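You operate a simulated robot arm through the tools that you are given. There is no shell and no other tool.

You run a simulated robot arm. Do the job below in one go: nothing can be reset, and whatever is moved stays where it is left.

JOB
Power the coiler up, zero the counter and coil the rope on Slow.
Fine: put the brake back on when Done lights.

Only the result counts: the job must be done as asked and must still hold three seconds after the hand-in. Knocking over, shifting, dropping, spilling or breaking anything else fails it.

ROBOT AND FRAMES
A 7-joint arm with a two-finger parallel gripper, fixed in place. Base frame: the origin is on the floor under the middle of its stand, x ahead of it, y to its left, z up. Lengths are in m, angles in degrees, forces in N, time in s.
With the tool pointing down near the work surface it reaches from about 0.3 to 0.7 m from the base axis. Its first joint turns from -66.0 to 66.0 degrees. Payload 1.57 kg.
The tool frame sits at the grasp point between the pads (the TCP): z along the fingers, y along the line on which they close. The tips reach 0.03 m beyond it. The gripper opens to 0.11 m. The fingers are 0.024 m wide and 0.012 m thick; the gripper's body (0.048 by 0.112 m) begins 0.078 m behind the TCP.
Orientation is that of the tool frame in the base frame, as [roll, pitch, yaw] about the fixed x, y, z axes, in that order (R = Rz(yaw) Ry(pitch) Rx(roll)). With the fingers straight down and closing along the base's y, the tool's x points along the base's -x, its y along +y and its z along -z.

CONTROLS
- The arm moves only by the tool arm_command. Its argument "deltas" is one flat list of numbers, 6 for each row, row after row: the shift along the base's x, y, z in units of 50 mm (1.0 is 50 mm), then the turn, a rotation vector about the base's x, y, z in units of 4 degrees (1.0 is 4 degrees). In form: [tx, ty, tz, ax, ay, az, tx, ty, tz, ax, ay, az, ...]. A call has 1 to 20 rows; each row shifts and turns the commanded pose from where the row before left it. "grip" is the closure in counts, from 0 (fully open) to 255 (shut), set as the call begins (left out, the last holds). A call with a number of a shift or a turn outside -1 to 1 is refused whole. A row lasts 0.2 s, in which the tool goes at most 0.05 m and 8.6 degrees; a call with a longer step from one row to the next is refused whole, and so is a gripper value outside its range. Where a pose cannot be reached the arm comes as near as it can. A force on the tool above 90 N (or 10 N above the force at the start of the call, whichever is more), or a blocked arm, ends the call early, and 0.2 s more pass. Each finger travels about 0.108 m/s and halts on what it meets, pressing with about 43 N; the grip force reading is that of the motor and also rises with nothing between the fingers. The clock runs only during rows and for 0.2 s after the last one: add rows that do not move to give the fingers time. It gives the time, the measured TCP pose, the force on the tool (base axes), the opening and the grip force at its end, in the units of the frame above (readings bear some noise), with the torque about the TCP (base axes, N m) and any sound that the robot's microphone picked up.
- Cameras (640 x 400 px; columns grow to the right, rows downward): "scene" is fixed at [0.1564, -0.3805, 1.4185]; the picture's right is [0.87, -0.49, 0.00], its down [-0.22, -0.39, -0.89] and it looks along [0.44, 0.78, -0.45] (base axes); focal length 330 px, centre (320, 200). "wrist" rides on the gripper at [0.07, 0.016, -0.141] in the tool frame; the picture's right is [-0.23, 0.97, 0.00], its down [-0.86, -0.20, -0.48] and it looks along [-0.47, -0.11, 0.88] (tool axes); focal length 222 px, centre (320, 200). There is no depth. A picture from a camera that has moved, and an enlarged one, comes with that camera's place and axes in the base frame and with its lens.
- grab_frame(camera): a new picture of that camera. The clock stands still meanwhile.
- zoom(camera, box): a new picture of the part [left, top, right, bottom] of that camera's present view, enlarged. The clock stands still meanwhile.
- hand_in(): hands the job in; it is judged then, once.

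Places have to be worked out from the pictures, the camera data and where the tool is seen. Open the gripper and draw the arm clear of the work before you hand the job in, unless the task says otherwise.

The tools are called after "Emit:" by a JSON object that holds its "fn" and its "kwargs". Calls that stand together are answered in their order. arm_command: Moves the arm, as the interface text tells. Its arguments: {"type":"object","properties":{"deltas":{"type":"array","items":{"type":"number"}},"grip":{"type":"number"}},"required":["deltas"]} The other tools are called the same way: grab_frame (camera) takes a picture; zoom (camera, box) takes an enlarged picture of a part of a camera's view; hand_in () hands the job in.

At the start:

```text
clock: 0.0
tcp_pos: [0.3695, 0.2131, 1.2432]
tcp_rot: [-180.0, 0.0, 180.0]
wrist_force: [0.2, -0.2, 1.6]
wrist_torque: [-0.02, 0.02, 0.05]
gripper_width: 0.1099
grasp_force: 0.1
```

scene: 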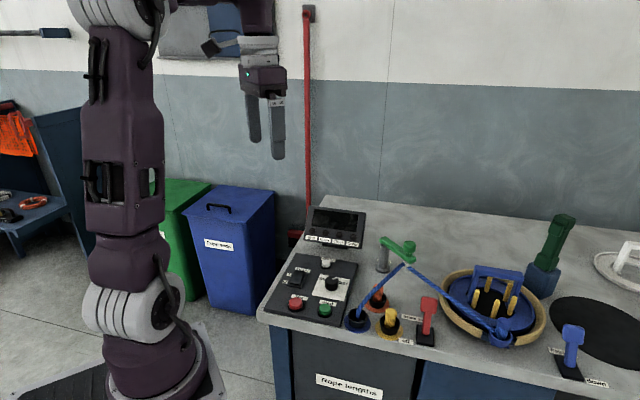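
wrist: 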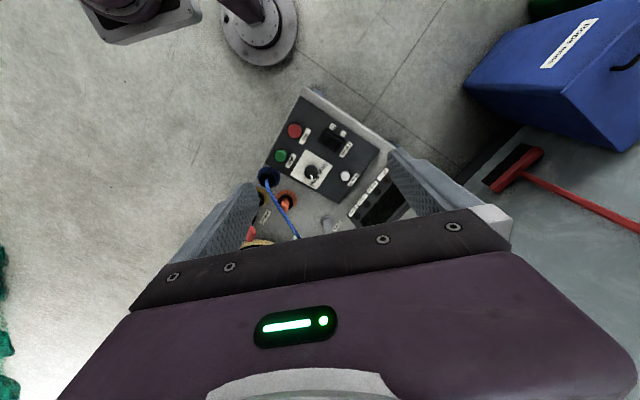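

I'll begin by looking closely at the controls on the bench from the fixed camera.

Emit:
{"fn": "zoom", "kwargs": {"camera": "scene", "box": [255, 190, 375, 330]}}

Emit:
{"fn": "zoom", "kwargs": {"camera": "scene", "box": [340, 220, 500, 350]}}

Emit:
{"fn": "zoom", "kwargs": {"camera": "scene", "box": [430, 200, 640, 400]}}

Emit:
{"fn": "zoom", "kwargs": {"camera": "wrist", "box": [240, 80, 420, 240]}}

```text
2.86 times, centred on (315, 260) of scene
camera zoom: at [0.1564, -0.3805, 1.4185], right [0.87, -0.49, 0.0], down [-0.22, -0.39, -0.89], along [0.44, 0.78, -0.45], focal length 944 px, centre (334, 29)
```

zoom: 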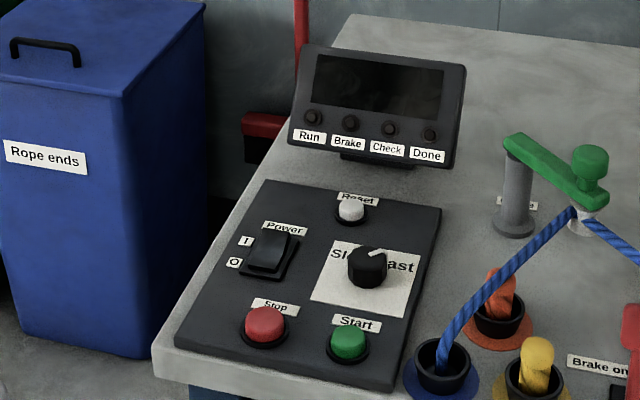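

```text
3.08 times, centred on (420, 285) of scene
camera zoom: at [0.1564, -0.3805, 1.4185], right [0.87, -0.49, 0.0], down [-0.22, -0.39, -0.89], along [0.44, 0.78, -0.45], focal length 1017 px, centre (12, -62)
```

zoom: 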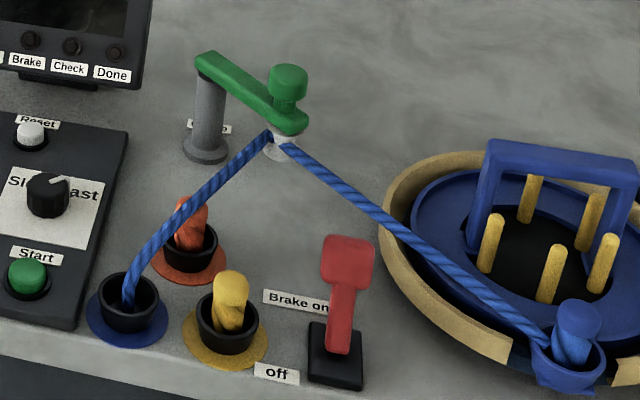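

```text
2.00 times, centred on (535, 300) of scene
camera zoom: at [0.1564, -0.3805, 1.4185], right [0.87, -0.49, 0.0], down [-0.22, -0.39, -0.89], along [0.44, 0.78, -0.45], focal length 661 px, centre (-110, 0)
```

zoom: 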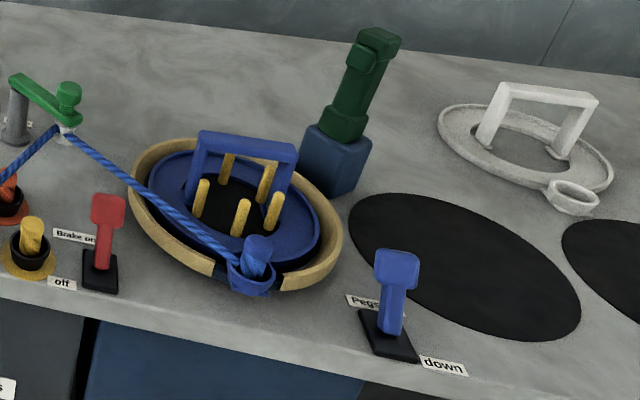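

```text
2.50 times, centred on (330, 160) of wrist
camera zoom: at [0.2987, 0.2305, 1.3841], right [0.23, 0.97, 0.0], down [0.86, -0.2, 0.48], along [0.47, -0.11, -0.88], focal length 555 px, centre (295, 300)
```

zoom: 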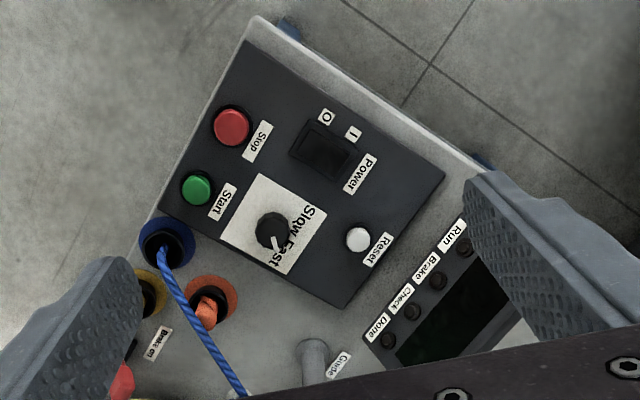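

The bench looks to be turned about -45°, with its top at z≈0.84 and the panel centred near (0.47, 0.20). I'll lower the arm over the panel, well clear of everything, for a closer wrist view.

Emit:
{"fn": "arm_command", "kwargs": {"deltas": [0.2, -0.077, -0.81, 0, 0, 0, 0.2, -0.077, -0.81, 0, 0, 0, 0.2, -0.077, -0.81, 0, 0, 0, 0.2, -0.077, -0.81, 0, 0, 0, 0.2, -0.077, -0.81, 0, 0, 0, 0.2, -0.077, -0.81, 0, 0, 0]}}

Emit:
{"fn": "grab_frame", "kwargs": {"camera": "wrist"}}

Emit:
{"fn": "grab_frame", "kwargs": {"camera": "scene"}}

```text
clock: 1.4
tcp_pos: [0.4315, 0.1894, 0.9969]
tcp_rot: [180.0, 0.1, 180.0]
wrist_force: [0.5, 0.1, 0.6]
wrist_torque: [0.01, -0.03, 0.01]
gripper_width: 0.1098
grasp_force: 0.1
```

```text
taken
camera wrist: at [0.3616, 0.2068, 1.1394], right [0.23, 0.97, 0.0], down [0.85, -0.2, 0.48], along [0.47, -0.11, -0.88], focal length 222 px, centre (320, 200)
```

wrist: 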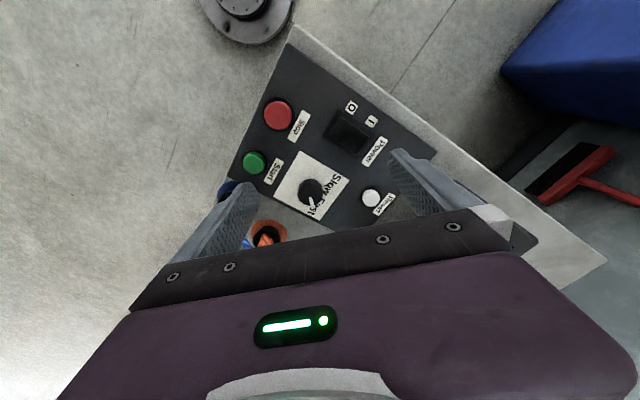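

```text
taken
```

scene: 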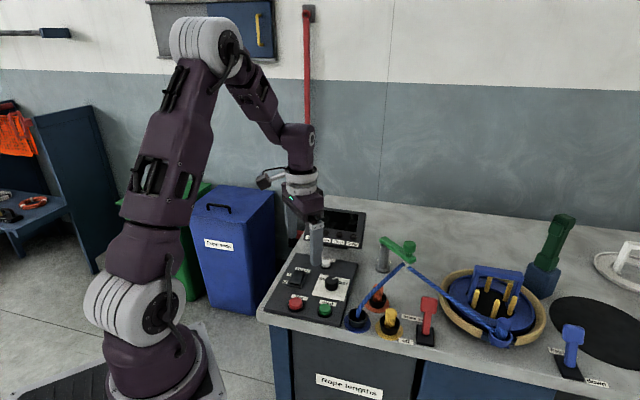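

Emit:
{"fn": "zoom", "kwargs": {"camera": "wrist", "box": [225, 70, 425, 230]}}

```text
2.50 times, centred on (325, 150) of wrist
camera zoom: at [0.3616, 0.2068, 1.1394], right [0.23, 0.97, 0.0], down [0.85, -0.2, 0.48], along [0.47, -0.11, -0.88], focal length 555 px, centre (308, 325)
```

zoom: 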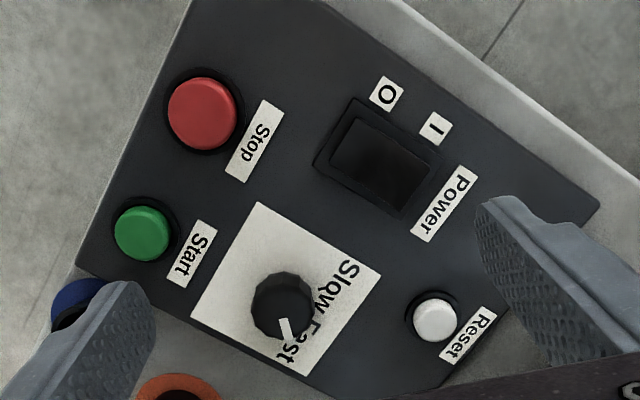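

Emit:
{"fn": "zoom", "kwargs": {"camera": "wrist", "box": [285, 150, 349, 214]}}

Emit:
{"fn": "zoom", "kwargs": {"camera": "wrist", "box": [315, 95, 415, 165]}}

Emit:
{"fn": "zoom", "kwargs": {"camera": "scene", "box": [260, 245, 370, 335]}}

Emit:
{"fn": "zoom", "kwargs": {"camera": "scene", "box": [380, 270, 470, 350]}}

```text
6.25 times, centred on (317, 182) of wrist
camera zoom: at [0.3616, 0.2068, 1.1394], right [0.23, 0.97, 0.0], down [0.85, -0.2, 0.48], along [0.47, -0.11, -0.88], focal length 1388 px, centre (339, 312)
```

zoom: 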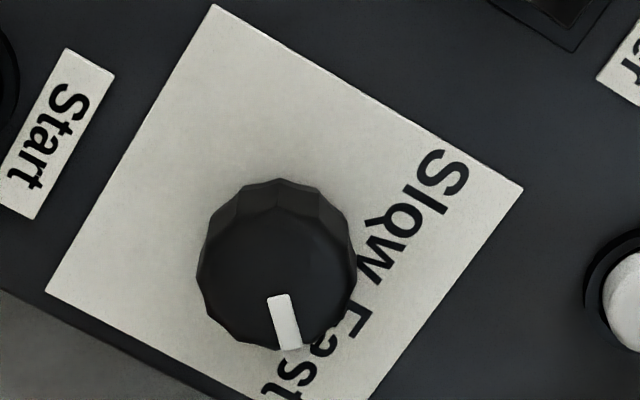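

```text
5.71 times, centred on (365, 130) of wrist
camera zoom: at [0.3616, 0.2068, 1.1394], right [0.23, 0.97, 0.0], down [0.85, -0.2, 0.48], along [0.47, -0.11, -0.88], focal length 1269 px, centre (63, 600)
```

zoom: 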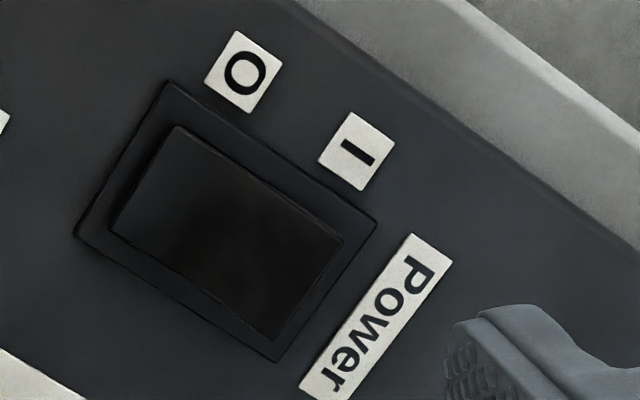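

```text
4.44 times, centred on (315, 290) of scene
camera zoom: at [0.1564, -0.3805, 1.4185], right [0.87, -0.49, 0.0], down [-0.22, -0.39, -0.89], along [0.44, 0.78, -0.45], focal length 1469 px, centre (342, -200)
```

zoom: 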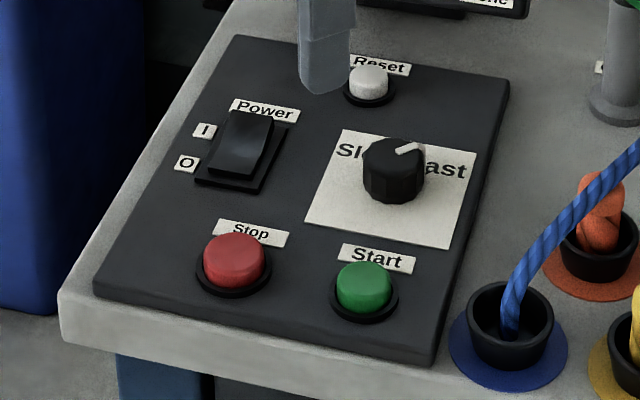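

```text
5.00 times, centred on (425, 310) of scene
camera zoom: at [0.1564, -0.3805, 1.4185], right [0.87, -0.49, 0.0], down [-0.22, -0.39, -0.89], along [0.44, 0.78, -0.45], focal length 1652 px, centre (-205, -350)
```

zoom: 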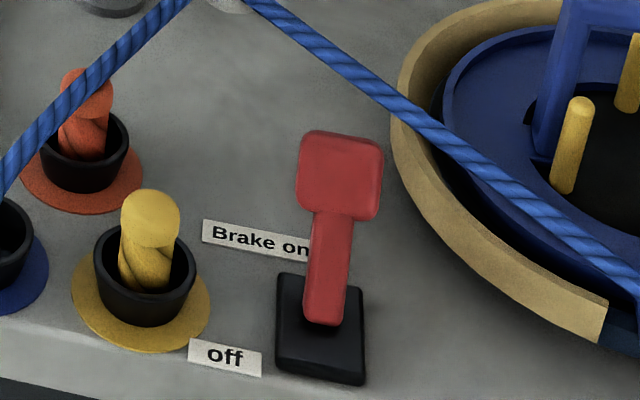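

The rocker's I end (at the back) stands up, so the power is off. The knob pointer lies along base +x, which is Fast, so Slow is 90° counter-clockwise from it. I'll close the gripper, turn it 45° to line up with the panel, and hover above the I end of the rocker, near (0.441, 0.237).

Emit:
{"fn": "arm_command", "kwargs": {"deltas": [0.016, 0.086, -0.07, 0, 0, 1, 0.016, 0.086, -0.07, 0, 0, 1, 0.016, 0.086, -0.07, 0, 0, 1, 0.016, 0.086, -0.07, 0, 0, 1, 0.016, 0.086, -0.07, 0, 0, 1, 0.016, 0.086, -0.07, 0, 0, 1, 0.016, 0.086, -0.07, 0, 0, 1, 0.016, 0.086, -0.07, 0, 0, 1, 0.016, 0.086, -0.07, 0, 0, 1, 0.016, 0.086, -0.07, 0, 0, 1, 0.016, 0.086, -0.07, 0, 0, 1, 0, 0, 0, 0, 0, 0.25], "grip": 255}}

Emit:
{"fn": "grab_frame", "kwargs": {"camera": "wrist"}}

Emit:
{"fn": "zoom", "kwargs": {"camera": "scene", "box": [255, 190, 375, 330]}}

```text
clock: 4.0
tcp_pos: [0.437, 0.2385, 0.9601]
tcp_rot: [180.0, 0.0, -134.9]
wrist_force: [0.8, 0.5, 0.1]
wrist_torque: [0.0, -0.01, 0.0]
gripper_width: 0.0001
grasp_force: 21.2
```

```text
taken
camera wrist: at [0.3763, 0.2007, 1.1026], right [-0.53, 0.85, 0.0], down [0.74, 0.47, 0.48], along [0.41, 0.25, -0.88], focal length 222 px, centre (320, 200)
```

wrist: 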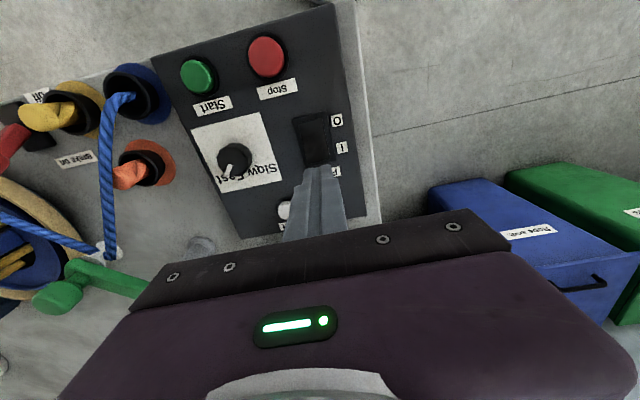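

```text
2.86 times, centred on (315, 260) of scene
camera zoom: at [0.1564, -0.3805, 1.4185], right [0.87, -0.49, 0.0], down [-0.22, -0.39, -0.89], along [0.44, 0.78, -0.45], focal length 944 px, centre (334, 29)
```

zoom: 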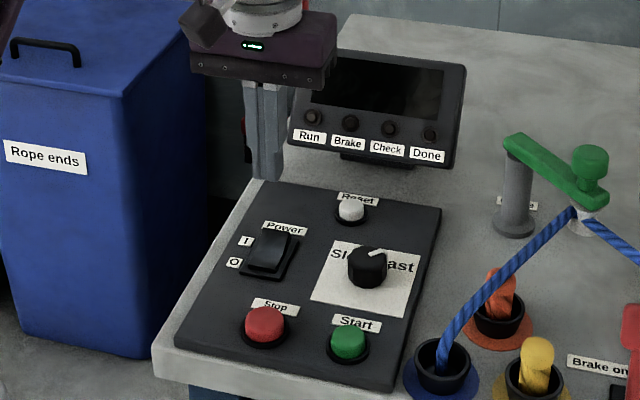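

Emit:
{"fn": "zoom", "kwargs": {"camera": "wrist", "box": [270, 100, 370, 190]}}

```text
4.44 times, centred on (320, 145) of wrist
camera zoom: at [0.3763, 0.2007, 1.1026], right [-0.53, 0.85, 0.0], down [0.74, 0.47, 0.48], along [0.41, 0.25, -0.88], focal length 987 px, centre (320, 444)
```

zoom: 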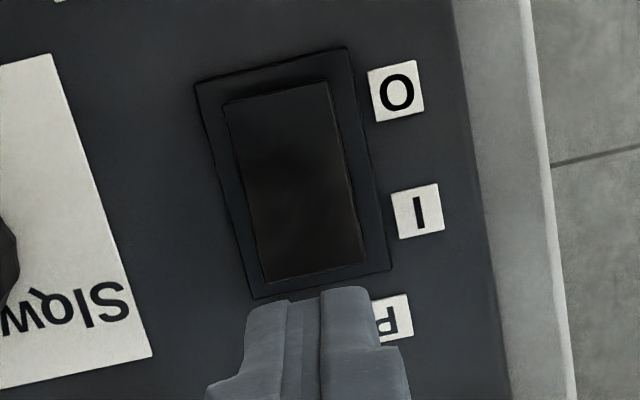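

The tool axis should land on the I half of the rocker, about 3 mm off its centre line. I'll correct that and come down to about 1 cm above it.

Emit:
{"fn": "arm_command", "kwargs": {"deltas": [0.03, -0.05, -0.4, 0, 0, 0, 0, 0, -0.4, 0, 0, 0, 0, 0, -0.3, 0, 0, 0], "grip": 255}}

Emit:
{"fn": "zoom", "kwargs": {"camera": "scene", "box": [255, 200, 375, 320]}}

Emit:
{"fn": "zoom", "kwargs": {"camera": "wrist", "box": [270, 100, 370, 190]}}

```text
clock: 4.8
tcp_pos: [0.4414, 0.2344, 0.9059]
tcp_rot: [180.0, 0.0, -135.0]
wrist_force: [-0.3, 0.1, -0.8]
wrist_torque: [0.0, 0.02, -0.02]
gripper_width: 0.0002
grasp_force: 21.2
```

```text
3.33 times, centred on (315, 260) of scene
camera zoom: at [0.1564, -0.3805, 1.4185], right [0.87, -0.49, 0.0], down [-0.22, -0.39, -0.89], along [0.44, 0.78, -0.45], focal length 1102 px, centre (337, 0)
```

zoom: 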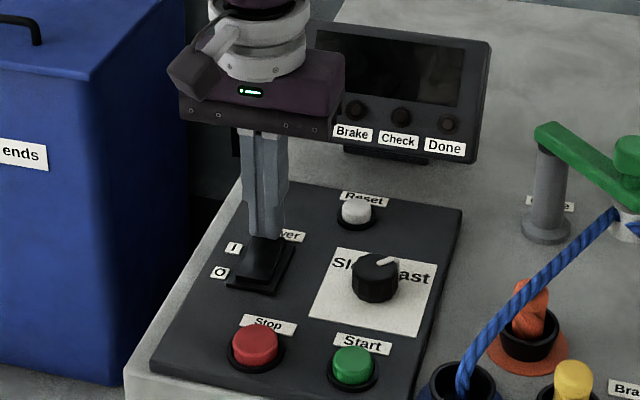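

```text
4.44 times, centred on (320, 145) of wrist
camera zoom: at [0.3793, 0.1981, 1.0473], right [-0.53, 0.85, 0.0], down [0.75, 0.46, 0.48], along [0.41, 0.25, -0.88], focal length 987 px, centre (320, 444)
```

zoom: 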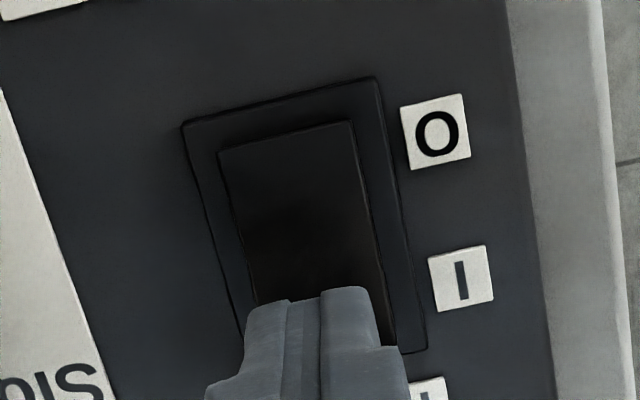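

The tip sits over the I half, about 1 cm above it. I'll go down in small steps and watch the force.

Emit:
{"fn": "arm_command", "kwargs": {"deltas": [0, 0, -0.04, 0, 0, 0, 0, 0, -0.04, 0, 0, 0, 0, 0, -0.04, 0, 0, 0, 0, 0, -0.04, 0, 0, 0, 0, 0, -0.04, 0, 0, 0]}}

```text
clock: 6.0
tcp_pos: [0.4401, 0.2345, 0.8967]
tcp_rot: [180.0, 0.0, -135.1]
wrist_force: [-0.2, 1.1, 0.2]
wrist_torque: [-0.02, -0.01, 0.01]
gripper_width: 0.0
grasp_force: 21.2
```

No contact yet with the tip at about 0.867. I'll keep going down in 2 mm steps.

Emit:
{"fn": "arm_command", "kwargs": {"deltas": [0, 0, -0.04, 0, 0, 0, 0, 0, -0.04, 0, 0, 0, 0, 0, -0.04, 0, 0, 0]}}

```text
clock: 6.9
tcp_pos: [0.4417, 0.2365, 0.8938]
tcp_rot: [-180.0, 0.5, -135.0]
wrist_force: [-2.3, -0.6, 11.4]
wrist_torque: [-0.11, 0.18, -0.01]
gripper_width: 0.0
grasp_force: 21.6
stopped in row 3: the force on the tool passed its limit at 95 N (the readings are from after the stop); the commanded pose is now the measured one
```

Emit:
{"fn": "zoom", "kwargs": {"camera": "scene", "box": [255, 200, 375, 320]}}

Emit:
{"fn": "zoom", "kwargs": {"camera": "wrist", "box": [270, 100, 370, 190]}}

```text
3.33 times, centred on (315, 260) of scene
camera zoom: at [0.1562, -0.3806, 1.4185], right [0.87, -0.49, 0.0], down [-0.22, -0.39, -0.89], along [0.44, 0.78, -0.45], focal length 1102 px, centre (337, 0)
```

zoom: 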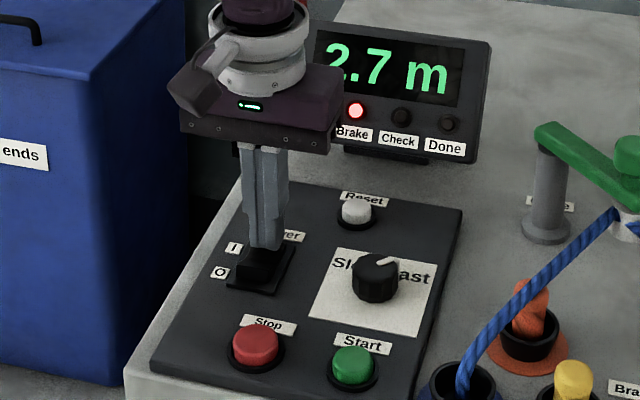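

```text
4.44 times, centred on (320, 145) of wrist
camera zoom: at [0.3788, 0.199, 1.0348], right [-0.53, 0.85, 0.0], down [0.74, 0.46, 0.48], along [0.41, 0.26, -0.87], focal length 987 px, centre (320, 444)
```

zoom: 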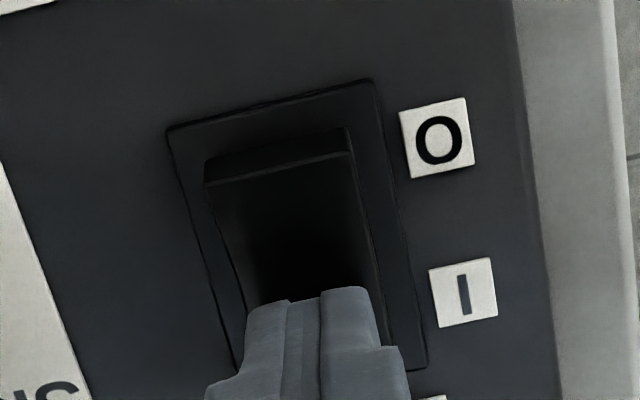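

Power is on: the display shows 2.7 m and the Brake lamp is lit. Next I lift and move above the Reset button, near (0.524, 0.243).

Emit:
{"fn": "arm_command", "kwargs": {"deltas": [0, 0, 0.8, 0, 0, 0, 0.55, 0.043, 0, 0, 0, 0, 0.55, 0.043, 0, 0, 0, 0, 0.55, 0.043, 0, 0, 0, 0, 0, 0, 0, 0, 0, 0]}}

Emit:
{"fn": "zoom", "kwargs": {"camera": "wrist", "box": [270, 100, 370, 190]}}

Emit:
{"fn": "zoom", "kwargs": {"camera": "scene", "box": [255, 200, 375, 320]}}

```text
clock: 8.1
tcp_pos: [0.5246, 0.2406, 0.9326]
tcp_rot: [-179.9, 0.3, -135.1]
wrist_force: [0.5, -0.2, -0.6]
wrist_torque: [0.0, -0.02, 0.01]
gripper_width: 0.0
grasp_force: 21.1
```

```text
4.44 times, centred on (320, 145) of wrist
camera zoom: at [0.4623, 0.2041, 1.0741], right [-0.53, 0.85, 0.0], down [0.74, 0.46, 0.48], along [0.41, 0.26, -0.88], focal length 987 px, centre (320, 444)
```

zoom: 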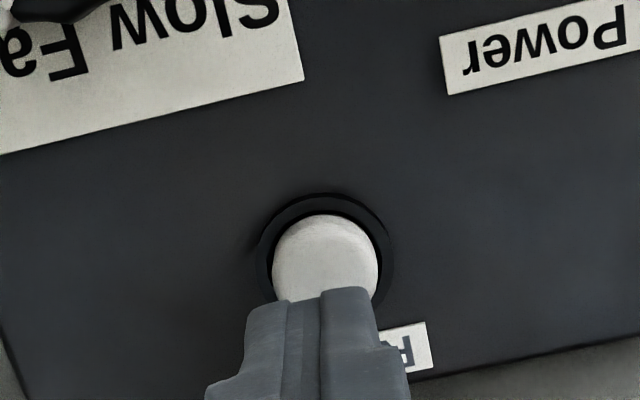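

```text
3.33 times, centred on (315, 260) of scene
camera zoom: at [0.1564, -0.3805, 1.4185], right [0.87, -0.49, 0.0], down [-0.22, -0.39, -0.89], along [0.44, 0.78, -0.45], focal length 1102 px, centre (337, 0)
```

zoom: 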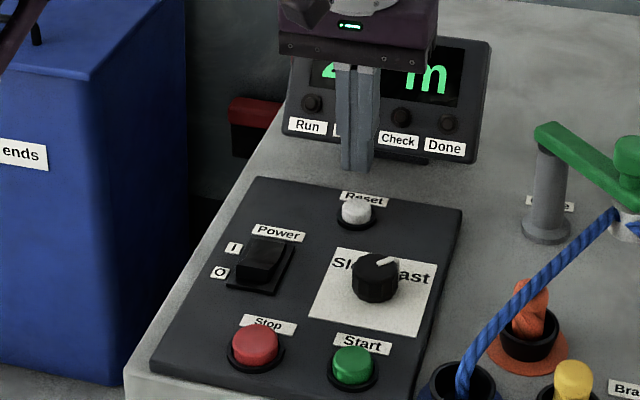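

The landing point is within about 2 mm of the centre of Reset. I'll correct that, come down to just above it, then press in small steps.

Emit:
{"fn": "arm_command", "kwargs": {"deltas": [-0.022, 0.038, -0.3, 0, 0, 0, 0, 0, -0.26, 0, 0, 0, 0, 0, 0, 0, 0, 0]}}

Emit:
{"fn": "zoom", "kwargs": {"camera": "scene", "box": [290, 210, 370, 280]}}

```text
clock: 8.9
tcp_pos: [0.5229, 0.2423, 0.9047]
tcp_rot: [-179.9, 0.4, -135.0]
wrist_force: [-0.6, -0.3, 0.1]
wrist_torque: [0.02, 0.0, -0.01]
gripper_width: 0.0
grasp_force: 21.1
```

```text
5.71 times, centred on (330, 245) of scene
camera zoom: at [0.1564, -0.3805, 1.4185], right [0.87, -0.49, 0.0], down [-0.22, -0.39, -0.89], along [0.44, 0.78, -0.45], focal length 1888 px, centre (263, -57)
```

zoom: 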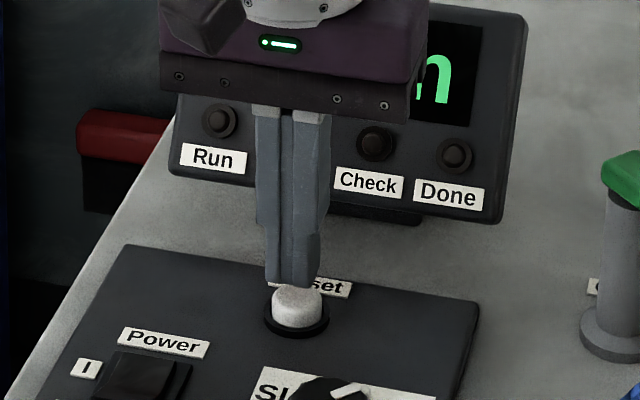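

Emit:
{"fn": "arm_command", "kwargs": {"deltas": [0, 0, -0.04, 0, 0, 0, 0, 0, -0.04, 0, 0, 0, 0, 0, -0.02, 0, 0, 0, 0, 0, -0.02, 0, 0, 0, 0, 0, -0.02, 0, 0, 0]}}

```text
clock: 10.1
tcp_pos: [0.5222, 0.2431, 0.8993]
tcp_rot: [-179.9, 0.3, -135.0]
wrist_force: [-1.0, 0.5, -0.2]
wrist_torque: [0.06, 0.0, -0.01]
gripper_width: 0.0001
grasp_force: 21.7
```

No contact yet at tip z≈0.869. I'll continue in 1 mm steps.

Emit:
{"fn": "arm_command", "kwargs": {"deltas": [0, 0, -0.02, 0, 0, 0, 0, 0, -0.02, 0, 0, 0, 0, 0, -0.02, 0, 0, 0, 0, 0, -0.02, 0, 0, 0]}}

```text
clock: 11.1
tcp_pos: [0.5228, 0.2431, 0.8961]
tcp_rot: [-179.9, 0.4, -134.9]
wrist_force: [-0.1, 0.2, 1.6]
wrist_torque: [0.0, -0.01, 0.02]
gripper_width: 0.0001
grasp_force: 21.4
```

Emit:
{"fn": "arm_command", "kwargs": {"deltas": [0, 0, -0.02, 0, 0, 0, 0, 0, -0.02, 0, 0, 0, 0, 0, -0.02, 0, 0, 0]}}

Emit:
{"fn": "zoom", "kwargs": {"camera": "scene", "box": [290, 210, 370, 280]}}

```text
clock: 11.9
tcp_pos: [0.5225, 0.2439, 0.8908]
tcp_rot: [-179.9, 0.3, -135.1]
wrist_force: [-0.8, -1.9, 1.4]
wrist_torque: [-0.03, 0.01, -0.01]
gripper_width: 0.0002
grasp_force: 20.9
```

```text
5.71 times, centred on (330, 245) of scene
camera zoom: at [0.1564, -0.3805, 1.4185], right [0.87, -0.49, 0.0], down [-0.22, -0.39, -0.89], along [0.44, 0.78, -0.45], focal length 1888 px, centre (263, -57)
```

zoom: 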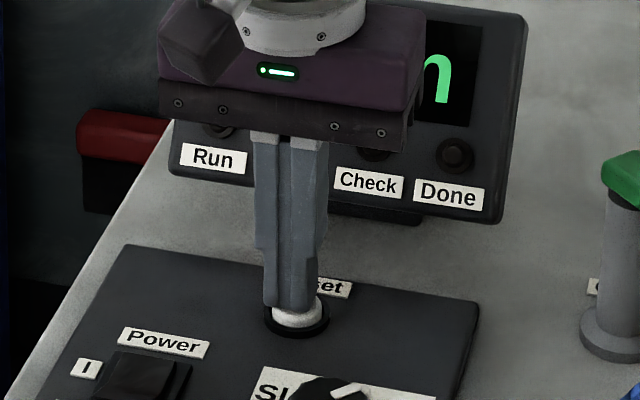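

The tip now looks to be on the button with very little force. I'll press a few millimetres further.

Emit:
{"fn": "arm_command", "kwargs": {"deltas": [0, 0, -0.02, 0, 0, 0, 0, 0, -0.02, 0, 0, 0, 0, 0, -0.02, 0, 0, 0]}}

Emit:
{"fn": "zoom", "kwargs": {"camera": "scene", "box": [290, 200, 380, 280]}}

```text
clock: 12.7
tcp_pos: [0.5216, 0.244, 0.8889]
tcp_rot: [180.0, 0.4, -135.0]
wrist_force: [-1.8, -1.5, 6.0]
wrist_torque: [-0.05, 0.08, 0.0]
gripper_width: 0.0001
grasp_force: 21.0
heard: click
```

```text
5.00 times, centred on (335, 240) of scene
camera zoom: at [0.1563, -0.3806, 1.4185], right [0.87, -0.49, 0.0], down [-0.22, -0.39, -0.89], along [0.44, 0.78, -0.45], focal length 1652 px, centre (245, 0)
```

zoom: 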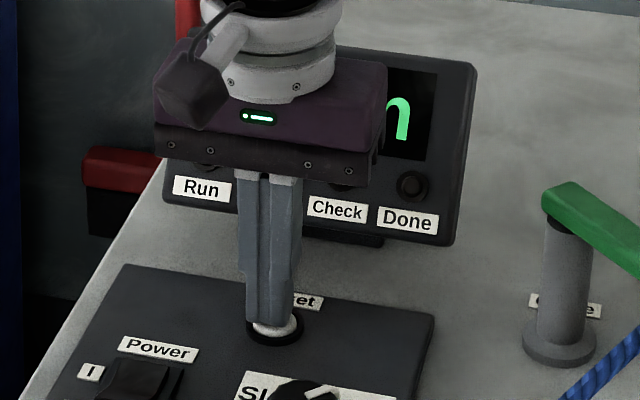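

I heard a click from Reset. I'll lift off and read the display.

Emit:
{"fn": "arm_command", "kwargs": {"deltas": [0, 0, 0.4, 0, 0, 0, 0, 0, 0.4, 0, 0, 0, -0.25, -0.5, 0.3, 0, 0, 0, -0.25, -0.5, 0.3, 0, 0, 0, 0, 0, 0, 0, 0, 0]}}

Emit:
{"fn": "zoom", "kwargs": {"camera": "scene", "box": [255, 190, 375, 330]}}

```text
clock: 13.9
tcp_pos: [0.4968, 0.1924, 0.96]
tcp_rot: [-180.0, 0.3, -134.9]
wrist_force: [0.1, -0.6, -1.1]
wrist_torque: [-0.02, -0.02, -0.04]
gripper_width: 0.0
grasp_force: 21.3
```

```text
2.86 times, centred on (315, 260) of scene
camera zoom: at [0.1564, -0.3805, 1.4185], right [0.87, -0.49, 0.0], down [-0.22, -0.39, -0.89], along [0.44, 0.78, -0.45], focal length 944 px, centre (334, 29)
```

zoom: 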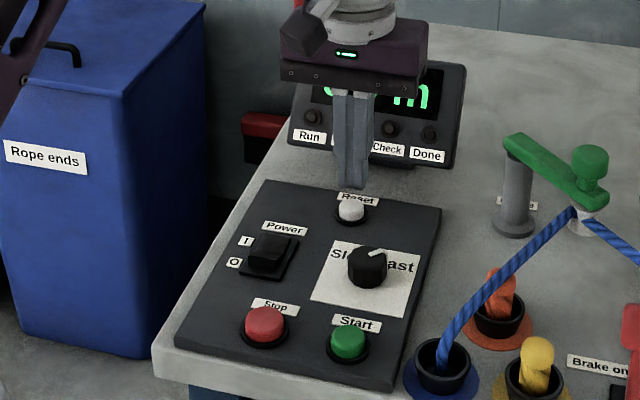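

The hand partly hides the display. I'll move over the knob, open the fingers part way and turn the tool by -90°, so that I can later turn the knob +90°.

Emit:
{"fn": "arm_command", "kwargs": {"deltas": [-0.003, -0.031, 0.02, 0, 0, -1, -0.003, -0.031, 0.02, 0, 0, -1, -0.003, -0.031, 0.02, 0, 0, -1, -0.003, -0.031, 0.02, 0, 0, -1, -0.003, -0.031, 0.02, 0, 0, -1, -0.003, -0.031, 0.02, 0, 0, -1, -0.003, -0.031, 0.02, 0, 0, -1, -0.003, -0.031, 0.02, 0, 0, -1, -0.003, -0.031, 0.02, 0, 0, -1, -0.003, -0.031, 0.02, 0, 0, -1, -0.003, -0.031, 0.0, 0, 0, -1, -0.003, -0.031, 0.0, 0, 0, -1, -0.003, -0.031, 0.0, 0, 0, -1, -0.003, -0.031, 0.0, 0, 0, -1, -0.003, -0.031, 0.0, 0, 0, -1, -0.003, -0.031, 0.0, 0, 0, -1, -0.003, -0.031, 0.0, 0, 0, -1, -0.003, -0.031, 0.0, 0, 0, -1, -0.003, -0.031, 0.0, 0, 0, -1, -0.003, -0.031, 0.0, 0, 0, -1], "grip": 110}}

Emit:
{"fn": "grab_frame", "kwargs": {"camera": "scene"}}

Emit:
{"fn": "grab_frame", "kwargs": {"camera": "wrist"}}

```text
clock: 18.1
tcp_pos: [0.495, 0.1622, 0.9687]
tcp_rot: [-179.8, 0.4, 145.0]
wrist_force: [-0.4, 0.3, 0.7]
wrist_torque: [-0.02, 0.0, 0.02]
gripper_width: 0.0626
grasp_force: 0.1
```

```text
taken
```

scene: 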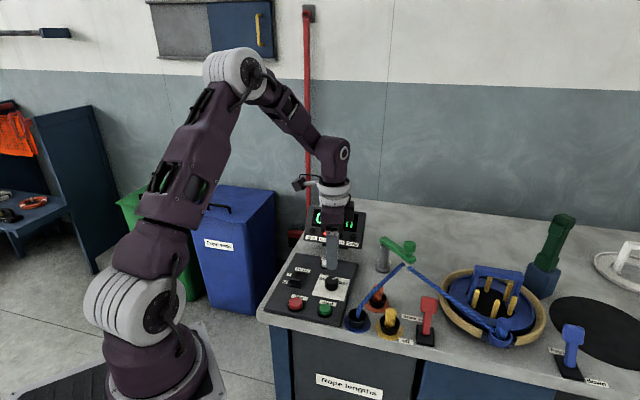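

```text
taken
camera wrist: at [0.4466, 0.217, 1.1096], right [0.75, 0.67, 0.0], down [0.58, -0.65, 0.48], along [0.32, -0.36, -0.88], focal length 222 px, centre (320, 200)
```

wrist: 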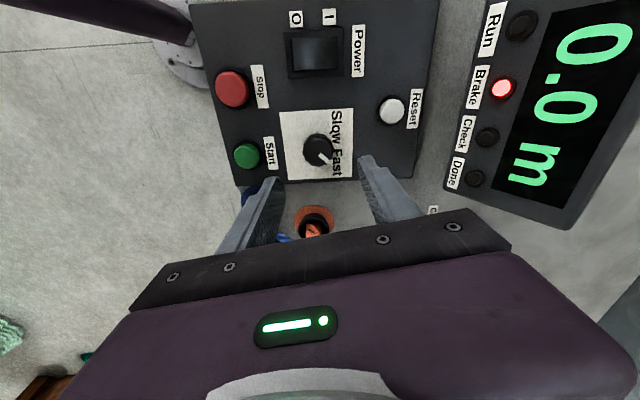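

The counter reads 0.0 m. I'll finish the turn to yaw 135° and check that the knob is centred between the fingers.

Emit:
{"fn": "arm_command", "kwargs": {"deltas": [0, 0, -0.2, 0, 0, -1, 0, 0, -0.2, 0, 0, -1, 0, 0, -0.2, 0, 0, -0.5, 0, 0, 0, 0, 0, 0], "grip": 110}}

Emit:
{"fn": "zoom", "kwargs": {"camera": "wrist", "box": [260, 100, 380, 200]}}

```text
clock: 19.1
tcp_pos: [0.4955, 0.1613, 0.9383]
tcp_rot: [-179.9, 0.2, 135.0]
wrist_force: [0.1, -0.4, 0.2]
wrist_torque: [0.01, 0.0, -0.05]
gripper_width: 0.0626
grasp_force: 0.0
```

```text
4.00 times, centred on (320, 150) of wrist
camera zoom: at [0.4561, 0.2242, 1.0791], right [0.85, 0.53, 0.0], down [0.46, -0.74, 0.48], along [0.26, -0.41, -0.88], focal length 888 px, centre (320, 400)
```

zoom: 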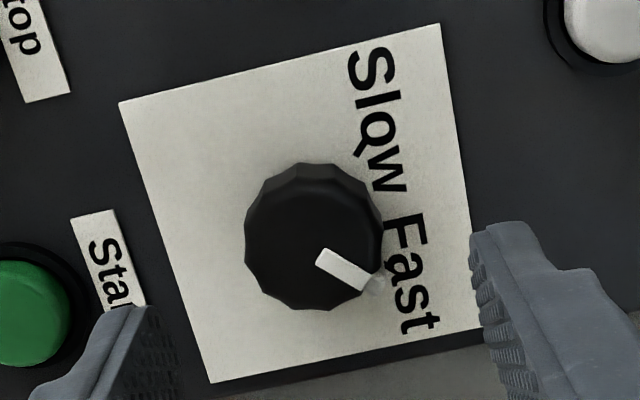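

The knob is centred on the tool axis to within about 2 mm. I'll lower the open fingers around it to TCP z≈0.888.

Emit:
{"fn": "arm_command", "kwargs": {"deltas": [0, 0, -0.2, 0, 0, 0, 0, 0, -0.2, 0, 0, 0, 0, 0, -0.2, 0, 0, 0, 0, 0, -0.2, 0, 0, 0, 0, 0, -0.1, 0, 0, 0, 0, 0, -0.08, 0, 0, 0, 0, 0, 0, 0, 0, 0], "grip": 110}}

Emit:
{"fn": "zoom", "kwargs": {"camera": "wrist", "box": [240, 100, 400, 220]}}

Emit:
{"fn": "zoom", "kwargs": {"camera": "scene", "box": [290, 240, 370, 310]}}

```text
clock: 20.7
tcp_pos: [0.4956, 0.1623, 0.8895]
tcp_rot: [-179.9, 0.3, 135.0]
wrist_force: [-0.2, 0.0, -0.1]
wrist_torque: [0.04, 0.0, 0.01]
gripper_width: 0.0627
grasp_force: 0.0
```

```text
3.33 times, centred on (320, 160) of wrist
camera zoom: at [0.4566, 0.2254, 1.0304], right [0.85, 0.53, 0.0], down [0.46, -0.74, 0.48], along [0.26, -0.41, -0.88], focal length 740 px, centre (320, 333)
```

zoom: 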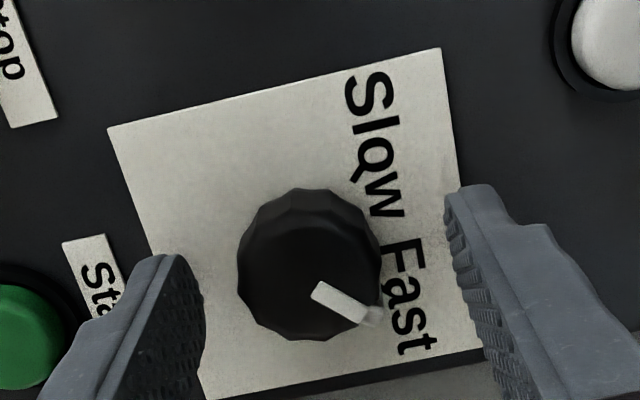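

```text
5.71 times, centred on (330, 275) of scene
camera zoom: at [0.1564, -0.3805, 1.4185], right [0.87, -0.49, 0.0], down [-0.22, -0.39, -0.89], along [0.44, 0.78, -0.45], focal length 1888 px, centre (263, -229)
```

zoom: 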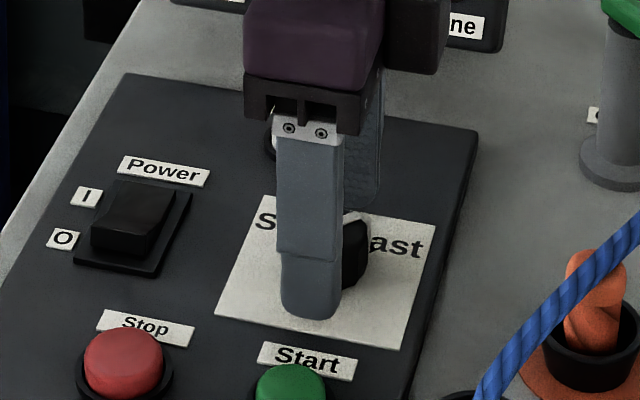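

The fingers straddle the knob. I'll nudge 1.5 mm to centre, go 2 mm lower, and close on it.

Emit:
{"fn": "arm_command", "kwargs": {"deltas": [-0.028, -0.018, -0.04, 0, 0, 0, 0, 0, 0, 0, 0, 0], "grip": 110}}

Emit:
{"fn": "arm_command", "kwargs": {"deltas": [0, 0, 0, 0, 0, 0, 0, 0, 0, 0, 0, 0, 0, 0, 0, 0, 0, 0], "grip": 200}}

Emit:
{"fn": "zoom", "kwargs": {"camera": "wrist", "box": [240, 100, 400, 220]}}

```text
clock: 21.3
tcp_pos: [0.4938, 0.1616, 0.8885]
tcp_rot: [-179.9, 0.3, 135.0]
wrist_force: [-0.5, -0.5, -0.8]
wrist_torque: [0.02, 0.0, 0.02]
gripper_width: 0.0628
grasp_force: 0.0
```

```text
clock: 22.1
tcp_pos: [0.4947, 0.1613, 0.8871]
tcp_rot: [-179.8, 0.3, 135.0]
wrist_force: [-5.4, -6.1, 1.1]
wrist_torque: [-0.17, 0.22, 0.0]
gripper_width: 0.0334
grasp_force: 41.6
```

```text
3.33 times, centred on (320, 160) of wrist
camera zoom: at [0.455, 0.2239, 1.0284], right [0.85, 0.53, 0.0], down [0.46, -0.74, 0.48], along [0.25, -0.41, -0.88], focal length 740 px, centre (320, 333)
```

zoom: 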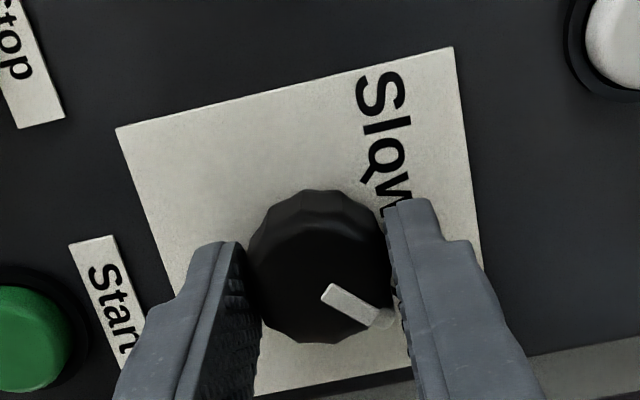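

I have a firm grip on the knob (0.033 m). I'll turn counter-clockwise toward Slow, beginning with 20°, to check that it moves freely.

Emit:
{"fn": "arm_command", "kwargs": {"deltas": [0, 0, 0, 0, 0, 1, 0, 0, 0, 0, 0, 1, 0, 0, 0, 0, 0, 1, 0, 0, 0, 0, 0, 1, 0, 0, 0, 0, 0, 1]}}

Emit:
{"fn": "zoom", "kwargs": {"camera": "wrist", "box": [240, 100, 400, 220]}}

```text
clock: 23.3
tcp_pos: [0.4935, 0.1614, 0.8871]
tcp_rot: [-180.0, 0.5, 155.1]
wrist_force: [-3.5, -4.6, 9.7]
wrist_torque: [-0.17, 0.1, 0.01]
gripper_width: 0.0336
grasp_force: 41.1
```

```text
3.33 times, centred on (320, 160) of wrist
camera zoom: at [0.4358, 0.207, 1.0283], right [0.62, 0.79, 0.0], down [0.69, -0.54, 0.48], along [0.38, -0.3, -0.87], focal length 740 px, centre (320, 333)
```

zoom: 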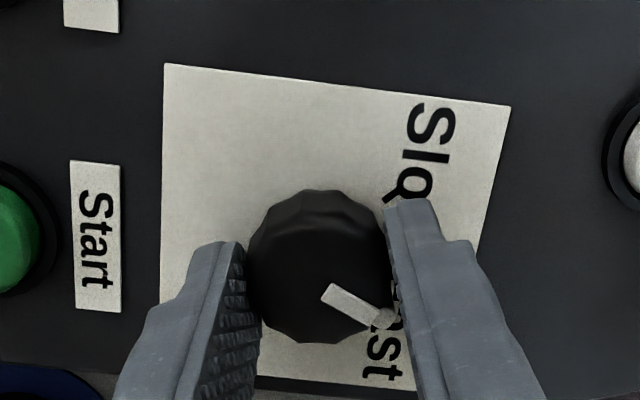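

The knob follows the gripper. I'll turn it another 60°.

Emit:
{"fn": "arm_command", "kwargs": {"deltas": [0, 0, 0, 0, 0, 1, 0, 0, 0, 0, 0, 1, 0, 0, 0, 0, 0, 1, 0, 0, 0, 0, 0, 1, 0, 0, 0, 0, 0, 1, 0, 0, 0, 0, 0, 1, 0, 0, 0, 0, 0, 1, 0, 0, 0, 0, 0, 1, 0, 0, 0, 0, 0, 1, 0, 0, 0, 0, 0, 1, 0, 0, 0, 0, 0, 1, 0, 0, 0, 0, 0, 1, 0, 0, 0, 0, 0, 1, 0, 0, 0, 0, 0, 1, 0, 0, 0, 0, 0, 1]}}

Emit:
{"fn": "zoom", "kwargs": {"camera": "wrist", "box": [240, 100, 400, 220]}}

```text
clock: 26.5
tcp_pos: [0.4933, 0.1624, 0.8874]
tcp_rot: [-179.9, 0.4, -144.8]
wrist_force: [-14.7, 13.3, 19.4]
wrist_torque: [0.25, 0.62, 0.04]
gripper_width: 0.0336
grasp_force: 40.7
```

```text
3.33 times, centred on (320, 160) of wrist
camera zoom: at [0.4259, 0.1356, 1.0281], right [-0.38, 0.93, 0.0], down [0.81, 0.33, 0.48], along [0.45, 0.18, -0.87], focal length 740 px, centre (320, 333)
```

zoom: 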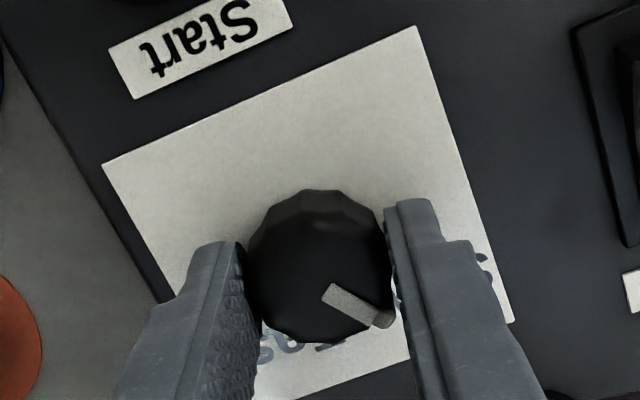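

The knob keeps turning, with a small side load. I'll ease the pose slightly and turn the last 10°.

Emit:
{"fn": "arm_command", "kwargs": {"deltas": [-0.005, 0.005, 0.01, 0, 0, 1, -0.005, 0.005, 0.01, 0, 0, 1, 0, 0, 0, 0, 0, 0.5, 0, 0, 0, 0, 0, 0]}}

Emit:
{"fn": "zoom", "kwargs": {"camera": "wrist", "box": [240, 100, 400, 220]}}

Emit:
{"fn": "zoom", "kwargs": {"camera": "scene", "box": [290, 240, 370, 310]}}

```text
clock: 27.5
tcp_pos: [0.4932, 0.1614, 0.8876]
tcp_rot: [180.0, 0.2, -134.9]
wrist_force: [-5.0, 15.2, -38.1]
wrist_torque: [0.33, 0.02, -0.04]
gripper_width: 0.0335
grasp_force: 41.1
```

```text
3.33 times, centred on (320, 160) of wrist
camera zoom: at [0.432, 0.1249, 1.0286], right [-0.53, 0.85, 0.0], down [0.74, 0.46, 0.48], along [0.41, 0.26, -0.88], focal length 740 px, centre (320, 333)
```

zoom: 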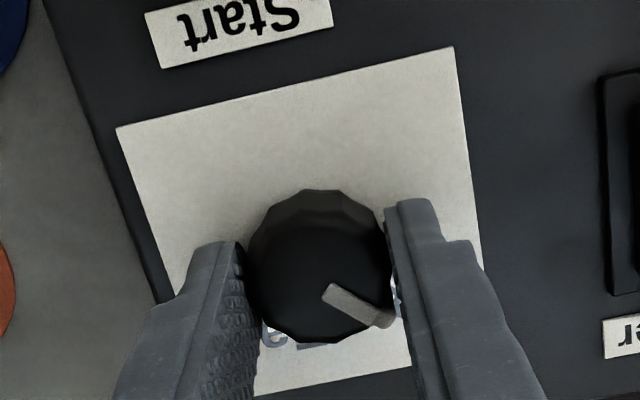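

```text
5.71 times, centred on (330, 275) of scene
camera zoom: at [0.1569, -0.3799, 1.4186], right [0.87, -0.49, 0.0], down [-0.22, -0.39, -0.89], along [0.44, 0.78, -0.45], focal length 1888 px, centre (263, -229)
```

zoom: 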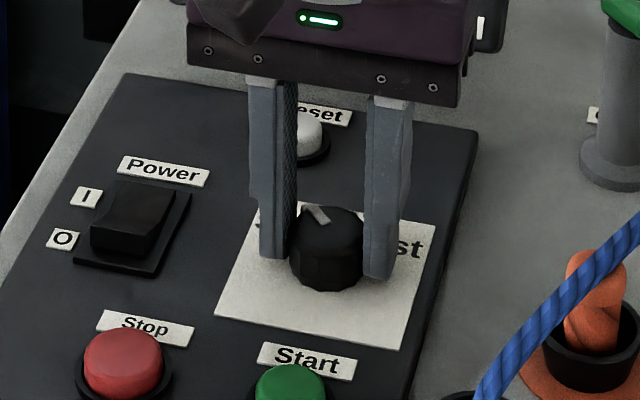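

The knob has turned a full 90° and points to Slow. I'll relax the vertical load, open the fingers, and look at it.

Emit:
{"fn": "arm_command", "kwargs": {"deltas": [0, 0, -0.01, 0, 0, 0]}}

Emit:
{"fn": "arm_command", "kwargs": {"deltas": [0, 0, 0, 0, 0, 0, 0, 0, 0, 0, 0, 0], "grip": 110}}

Emit:
{"fn": "arm_command", "kwargs": {"deltas": [0, 0, 0.3, 0, 0, 0, 0, 0, 0.5, 0, 0, 0, 0, 0, 0.5, 0, 0, 0, 0, 0, 0.3, 0, 0, 0]}}

Emit:
{"fn": "zoom", "kwargs": {"camera": "wrist", "box": [240, 80, 400, 200]}}

Emit:
{"fn": "zoom", "kwargs": {"camera": "scene", "box": [290, 200, 370, 310]}}

```text
clock: 27.9
tcp_pos: [0.4943, 0.1625, 0.8868]
tcp_rot: [-180.0, 0.2, -135.0]
wrist_force: [-6.8, 16.3, -31.1]
wrist_torque: [-0.05, 0.49, -0.02]
gripper_width: 0.0333
grasp_force: 41.4
```

```text
clock: 28.5
tcp_pos: [0.4945, 0.1608, 0.8888]
tcp_rot: [-179.9, 0.4, -135.0]
wrist_force: [-0.2, -0.6, 0.0]
wrist_torque: [-0.03, 0.02, 0.0]
gripper_width: 0.0625
grasp_force: 0.0
```

```text
clock: 29.5
tcp_pos: [0.4953, 0.1608, 0.9674]
tcp_rot: [180.0, 0.3, -135.0]
wrist_force: [0.4, -0.3, 0.1]
wrist_torque: [0.0, 0.01, -0.01]
gripper_width: 0.0627
grasp_force: 0.0
```

```text
3.33 times, centred on (320, 140) of wrist
camera zoom: at [0.4327, 0.1239, 1.1092], right [-0.53, 0.85, 0.0], down [0.74, 0.46, 0.48], along [0.41, 0.26, -0.88], focal length 740 px, centre (320, 400)
```

zoom: 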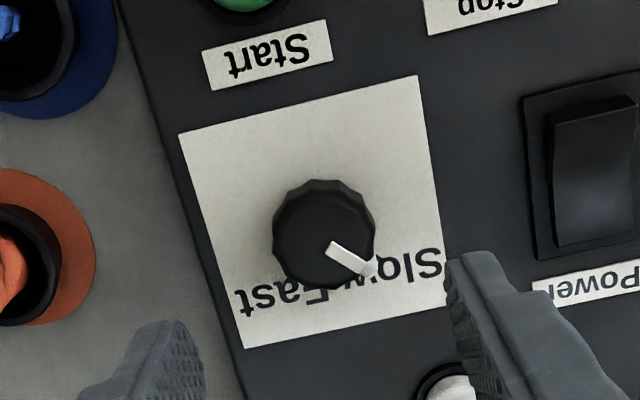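

```text
3.64 times, centred on (330, 255) of scene
camera zoom: at [0.1564, -0.3805, 1.4185], right [0.87, -0.49, 0.0], down [-0.22, -0.39, -0.89], along [0.44, 0.78, -0.45], focal length 1202 px, centre (284, 0)
```

zoom: 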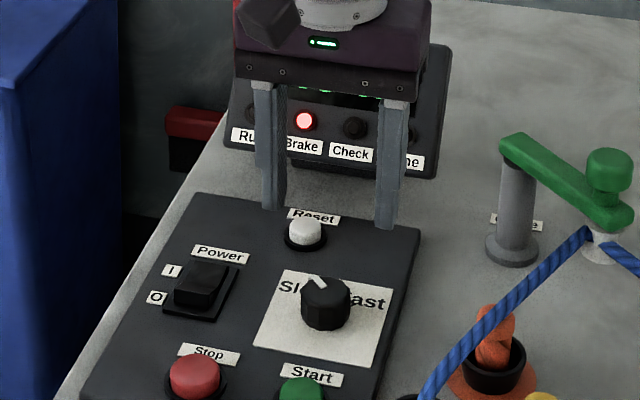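

The knob now points at Slow (base +y). Next is the brake lever, which I judge to be near (0.60, -0.05) and leaning back. I'll rise and move across above everything to view it.

Emit:
{"fn": "arm_command", "kwargs": {"deltas": [0, 0, 0.9, 0, 0, 0, 0, 0, 0.5, 0, 0, 0, 0.3, -0.7, 0, 0, 0, 0, 0.3, -0.7, 0, 0, 0, 0, 0.3, -0.7, 0, 0, 0, 0, 0.3, -0.7, 0, 0, 0, 0, 0.3, -0.7, 0, 0, 0, 0, 0.3, -0.7, 0, 0, 0, 0, 0, 0, 0, 0, 0, 0], "grip": 0}}

Emit:
{"fn": "grab_frame", "kwargs": {"camera": "wrist"}}

Emit:
{"fn": "grab_frame", "kwargs": {"camera": "scene"}}

```text
clock: 31.5
tcp_pos: [0.5843, -0.048, 1.0374]
tcp_rot: [-179.9, 0.3, -135.0]
wrist_force: [-1.2, 0.2, 0.3]
wrist_torque: [0.03, 0.01, -0.03]
gripper_width: 0.1101
grasp_force: 0.1
```

```text
taken
camera wrist: at [0.5215, -0.0857, 1.1782], right [-0.53, 0.85, 0.0], down [0.74, 0.46, 0.48], along [0.41, 0.26, -0.88], focal length 222 px, centre (320, 200)
```

wrist: 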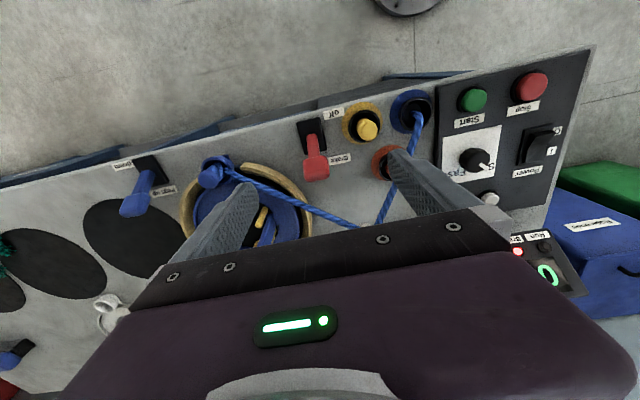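

```text
taken
```

scene: 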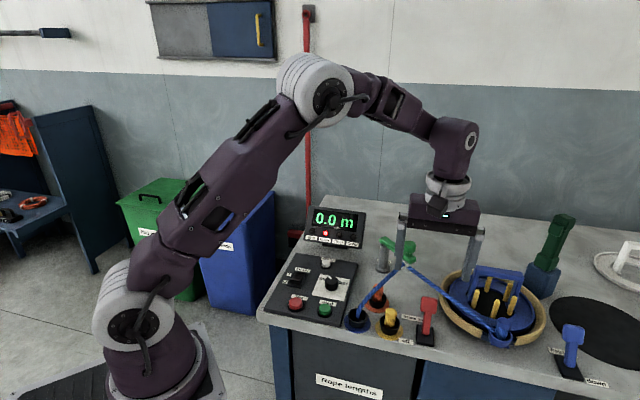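

Emit:
{"fn": "zoom", "kwargs": {"camera": "wrist", "box": [260, 90, 400, 200]}}

Emit:
{"fn": "zoom", "kwargs": {"camera": "wrist", "box": [150, 130, 330, 250]}}

Emit:
{"fn": "zoom", "kwargs": {"camera": "scene", "box": [380, 270, 470, 350]}}

```text
3.64 times, centred on (330, 145) of wrist
camera zoom: at [0.5215, -0.0857, 1.1782], right [-0.53, 0.85, 0.0], down [0.74, 0.46, 0.48], along [0.41, 0.26, -0.88], focal length 808 px, centre (284, 400)
```

zoom: 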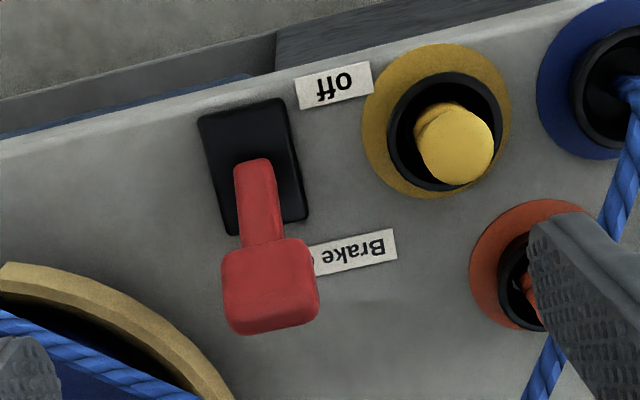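

```text
3.33 times, centred on (240, 190) of wrist
camera zoom: at [0.5215, -0.0857, 1.1782], right [-0.53, 0.85, 0.0], down [0.74, 0.46, 0.48], along [0.41, 0.26, -0.88], focal length 740 px, centre (587, 233)
```

zoom: 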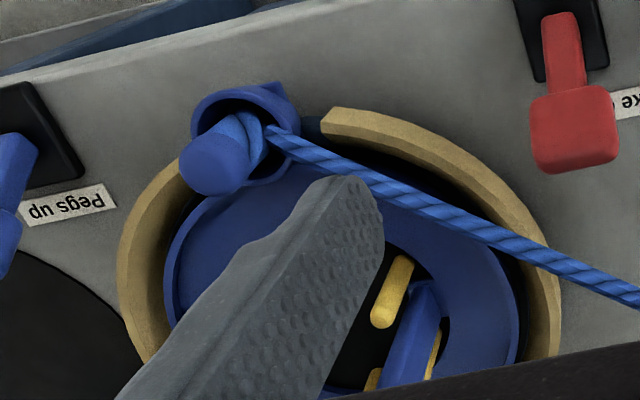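

```text
5.00 times, centred on (425, 310) of scene
camera zoom: at [0.1564, -0.3805, 1.4185], right [0.87, -0.49, 0.0], down [-0.22, -0.39, -0.89], along [0.44, 0.78, -0.45], focal length 1652 px, centre (-205, -350)
```

zoom: 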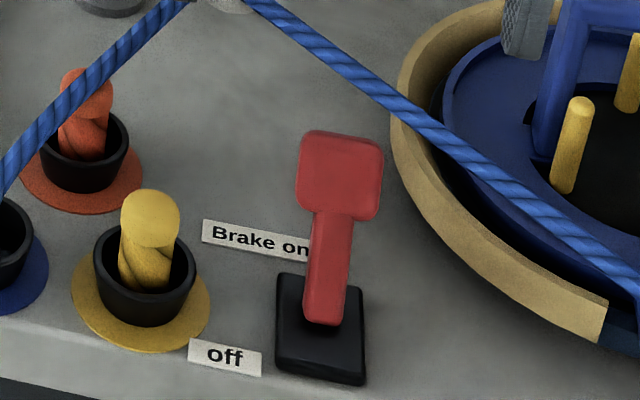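

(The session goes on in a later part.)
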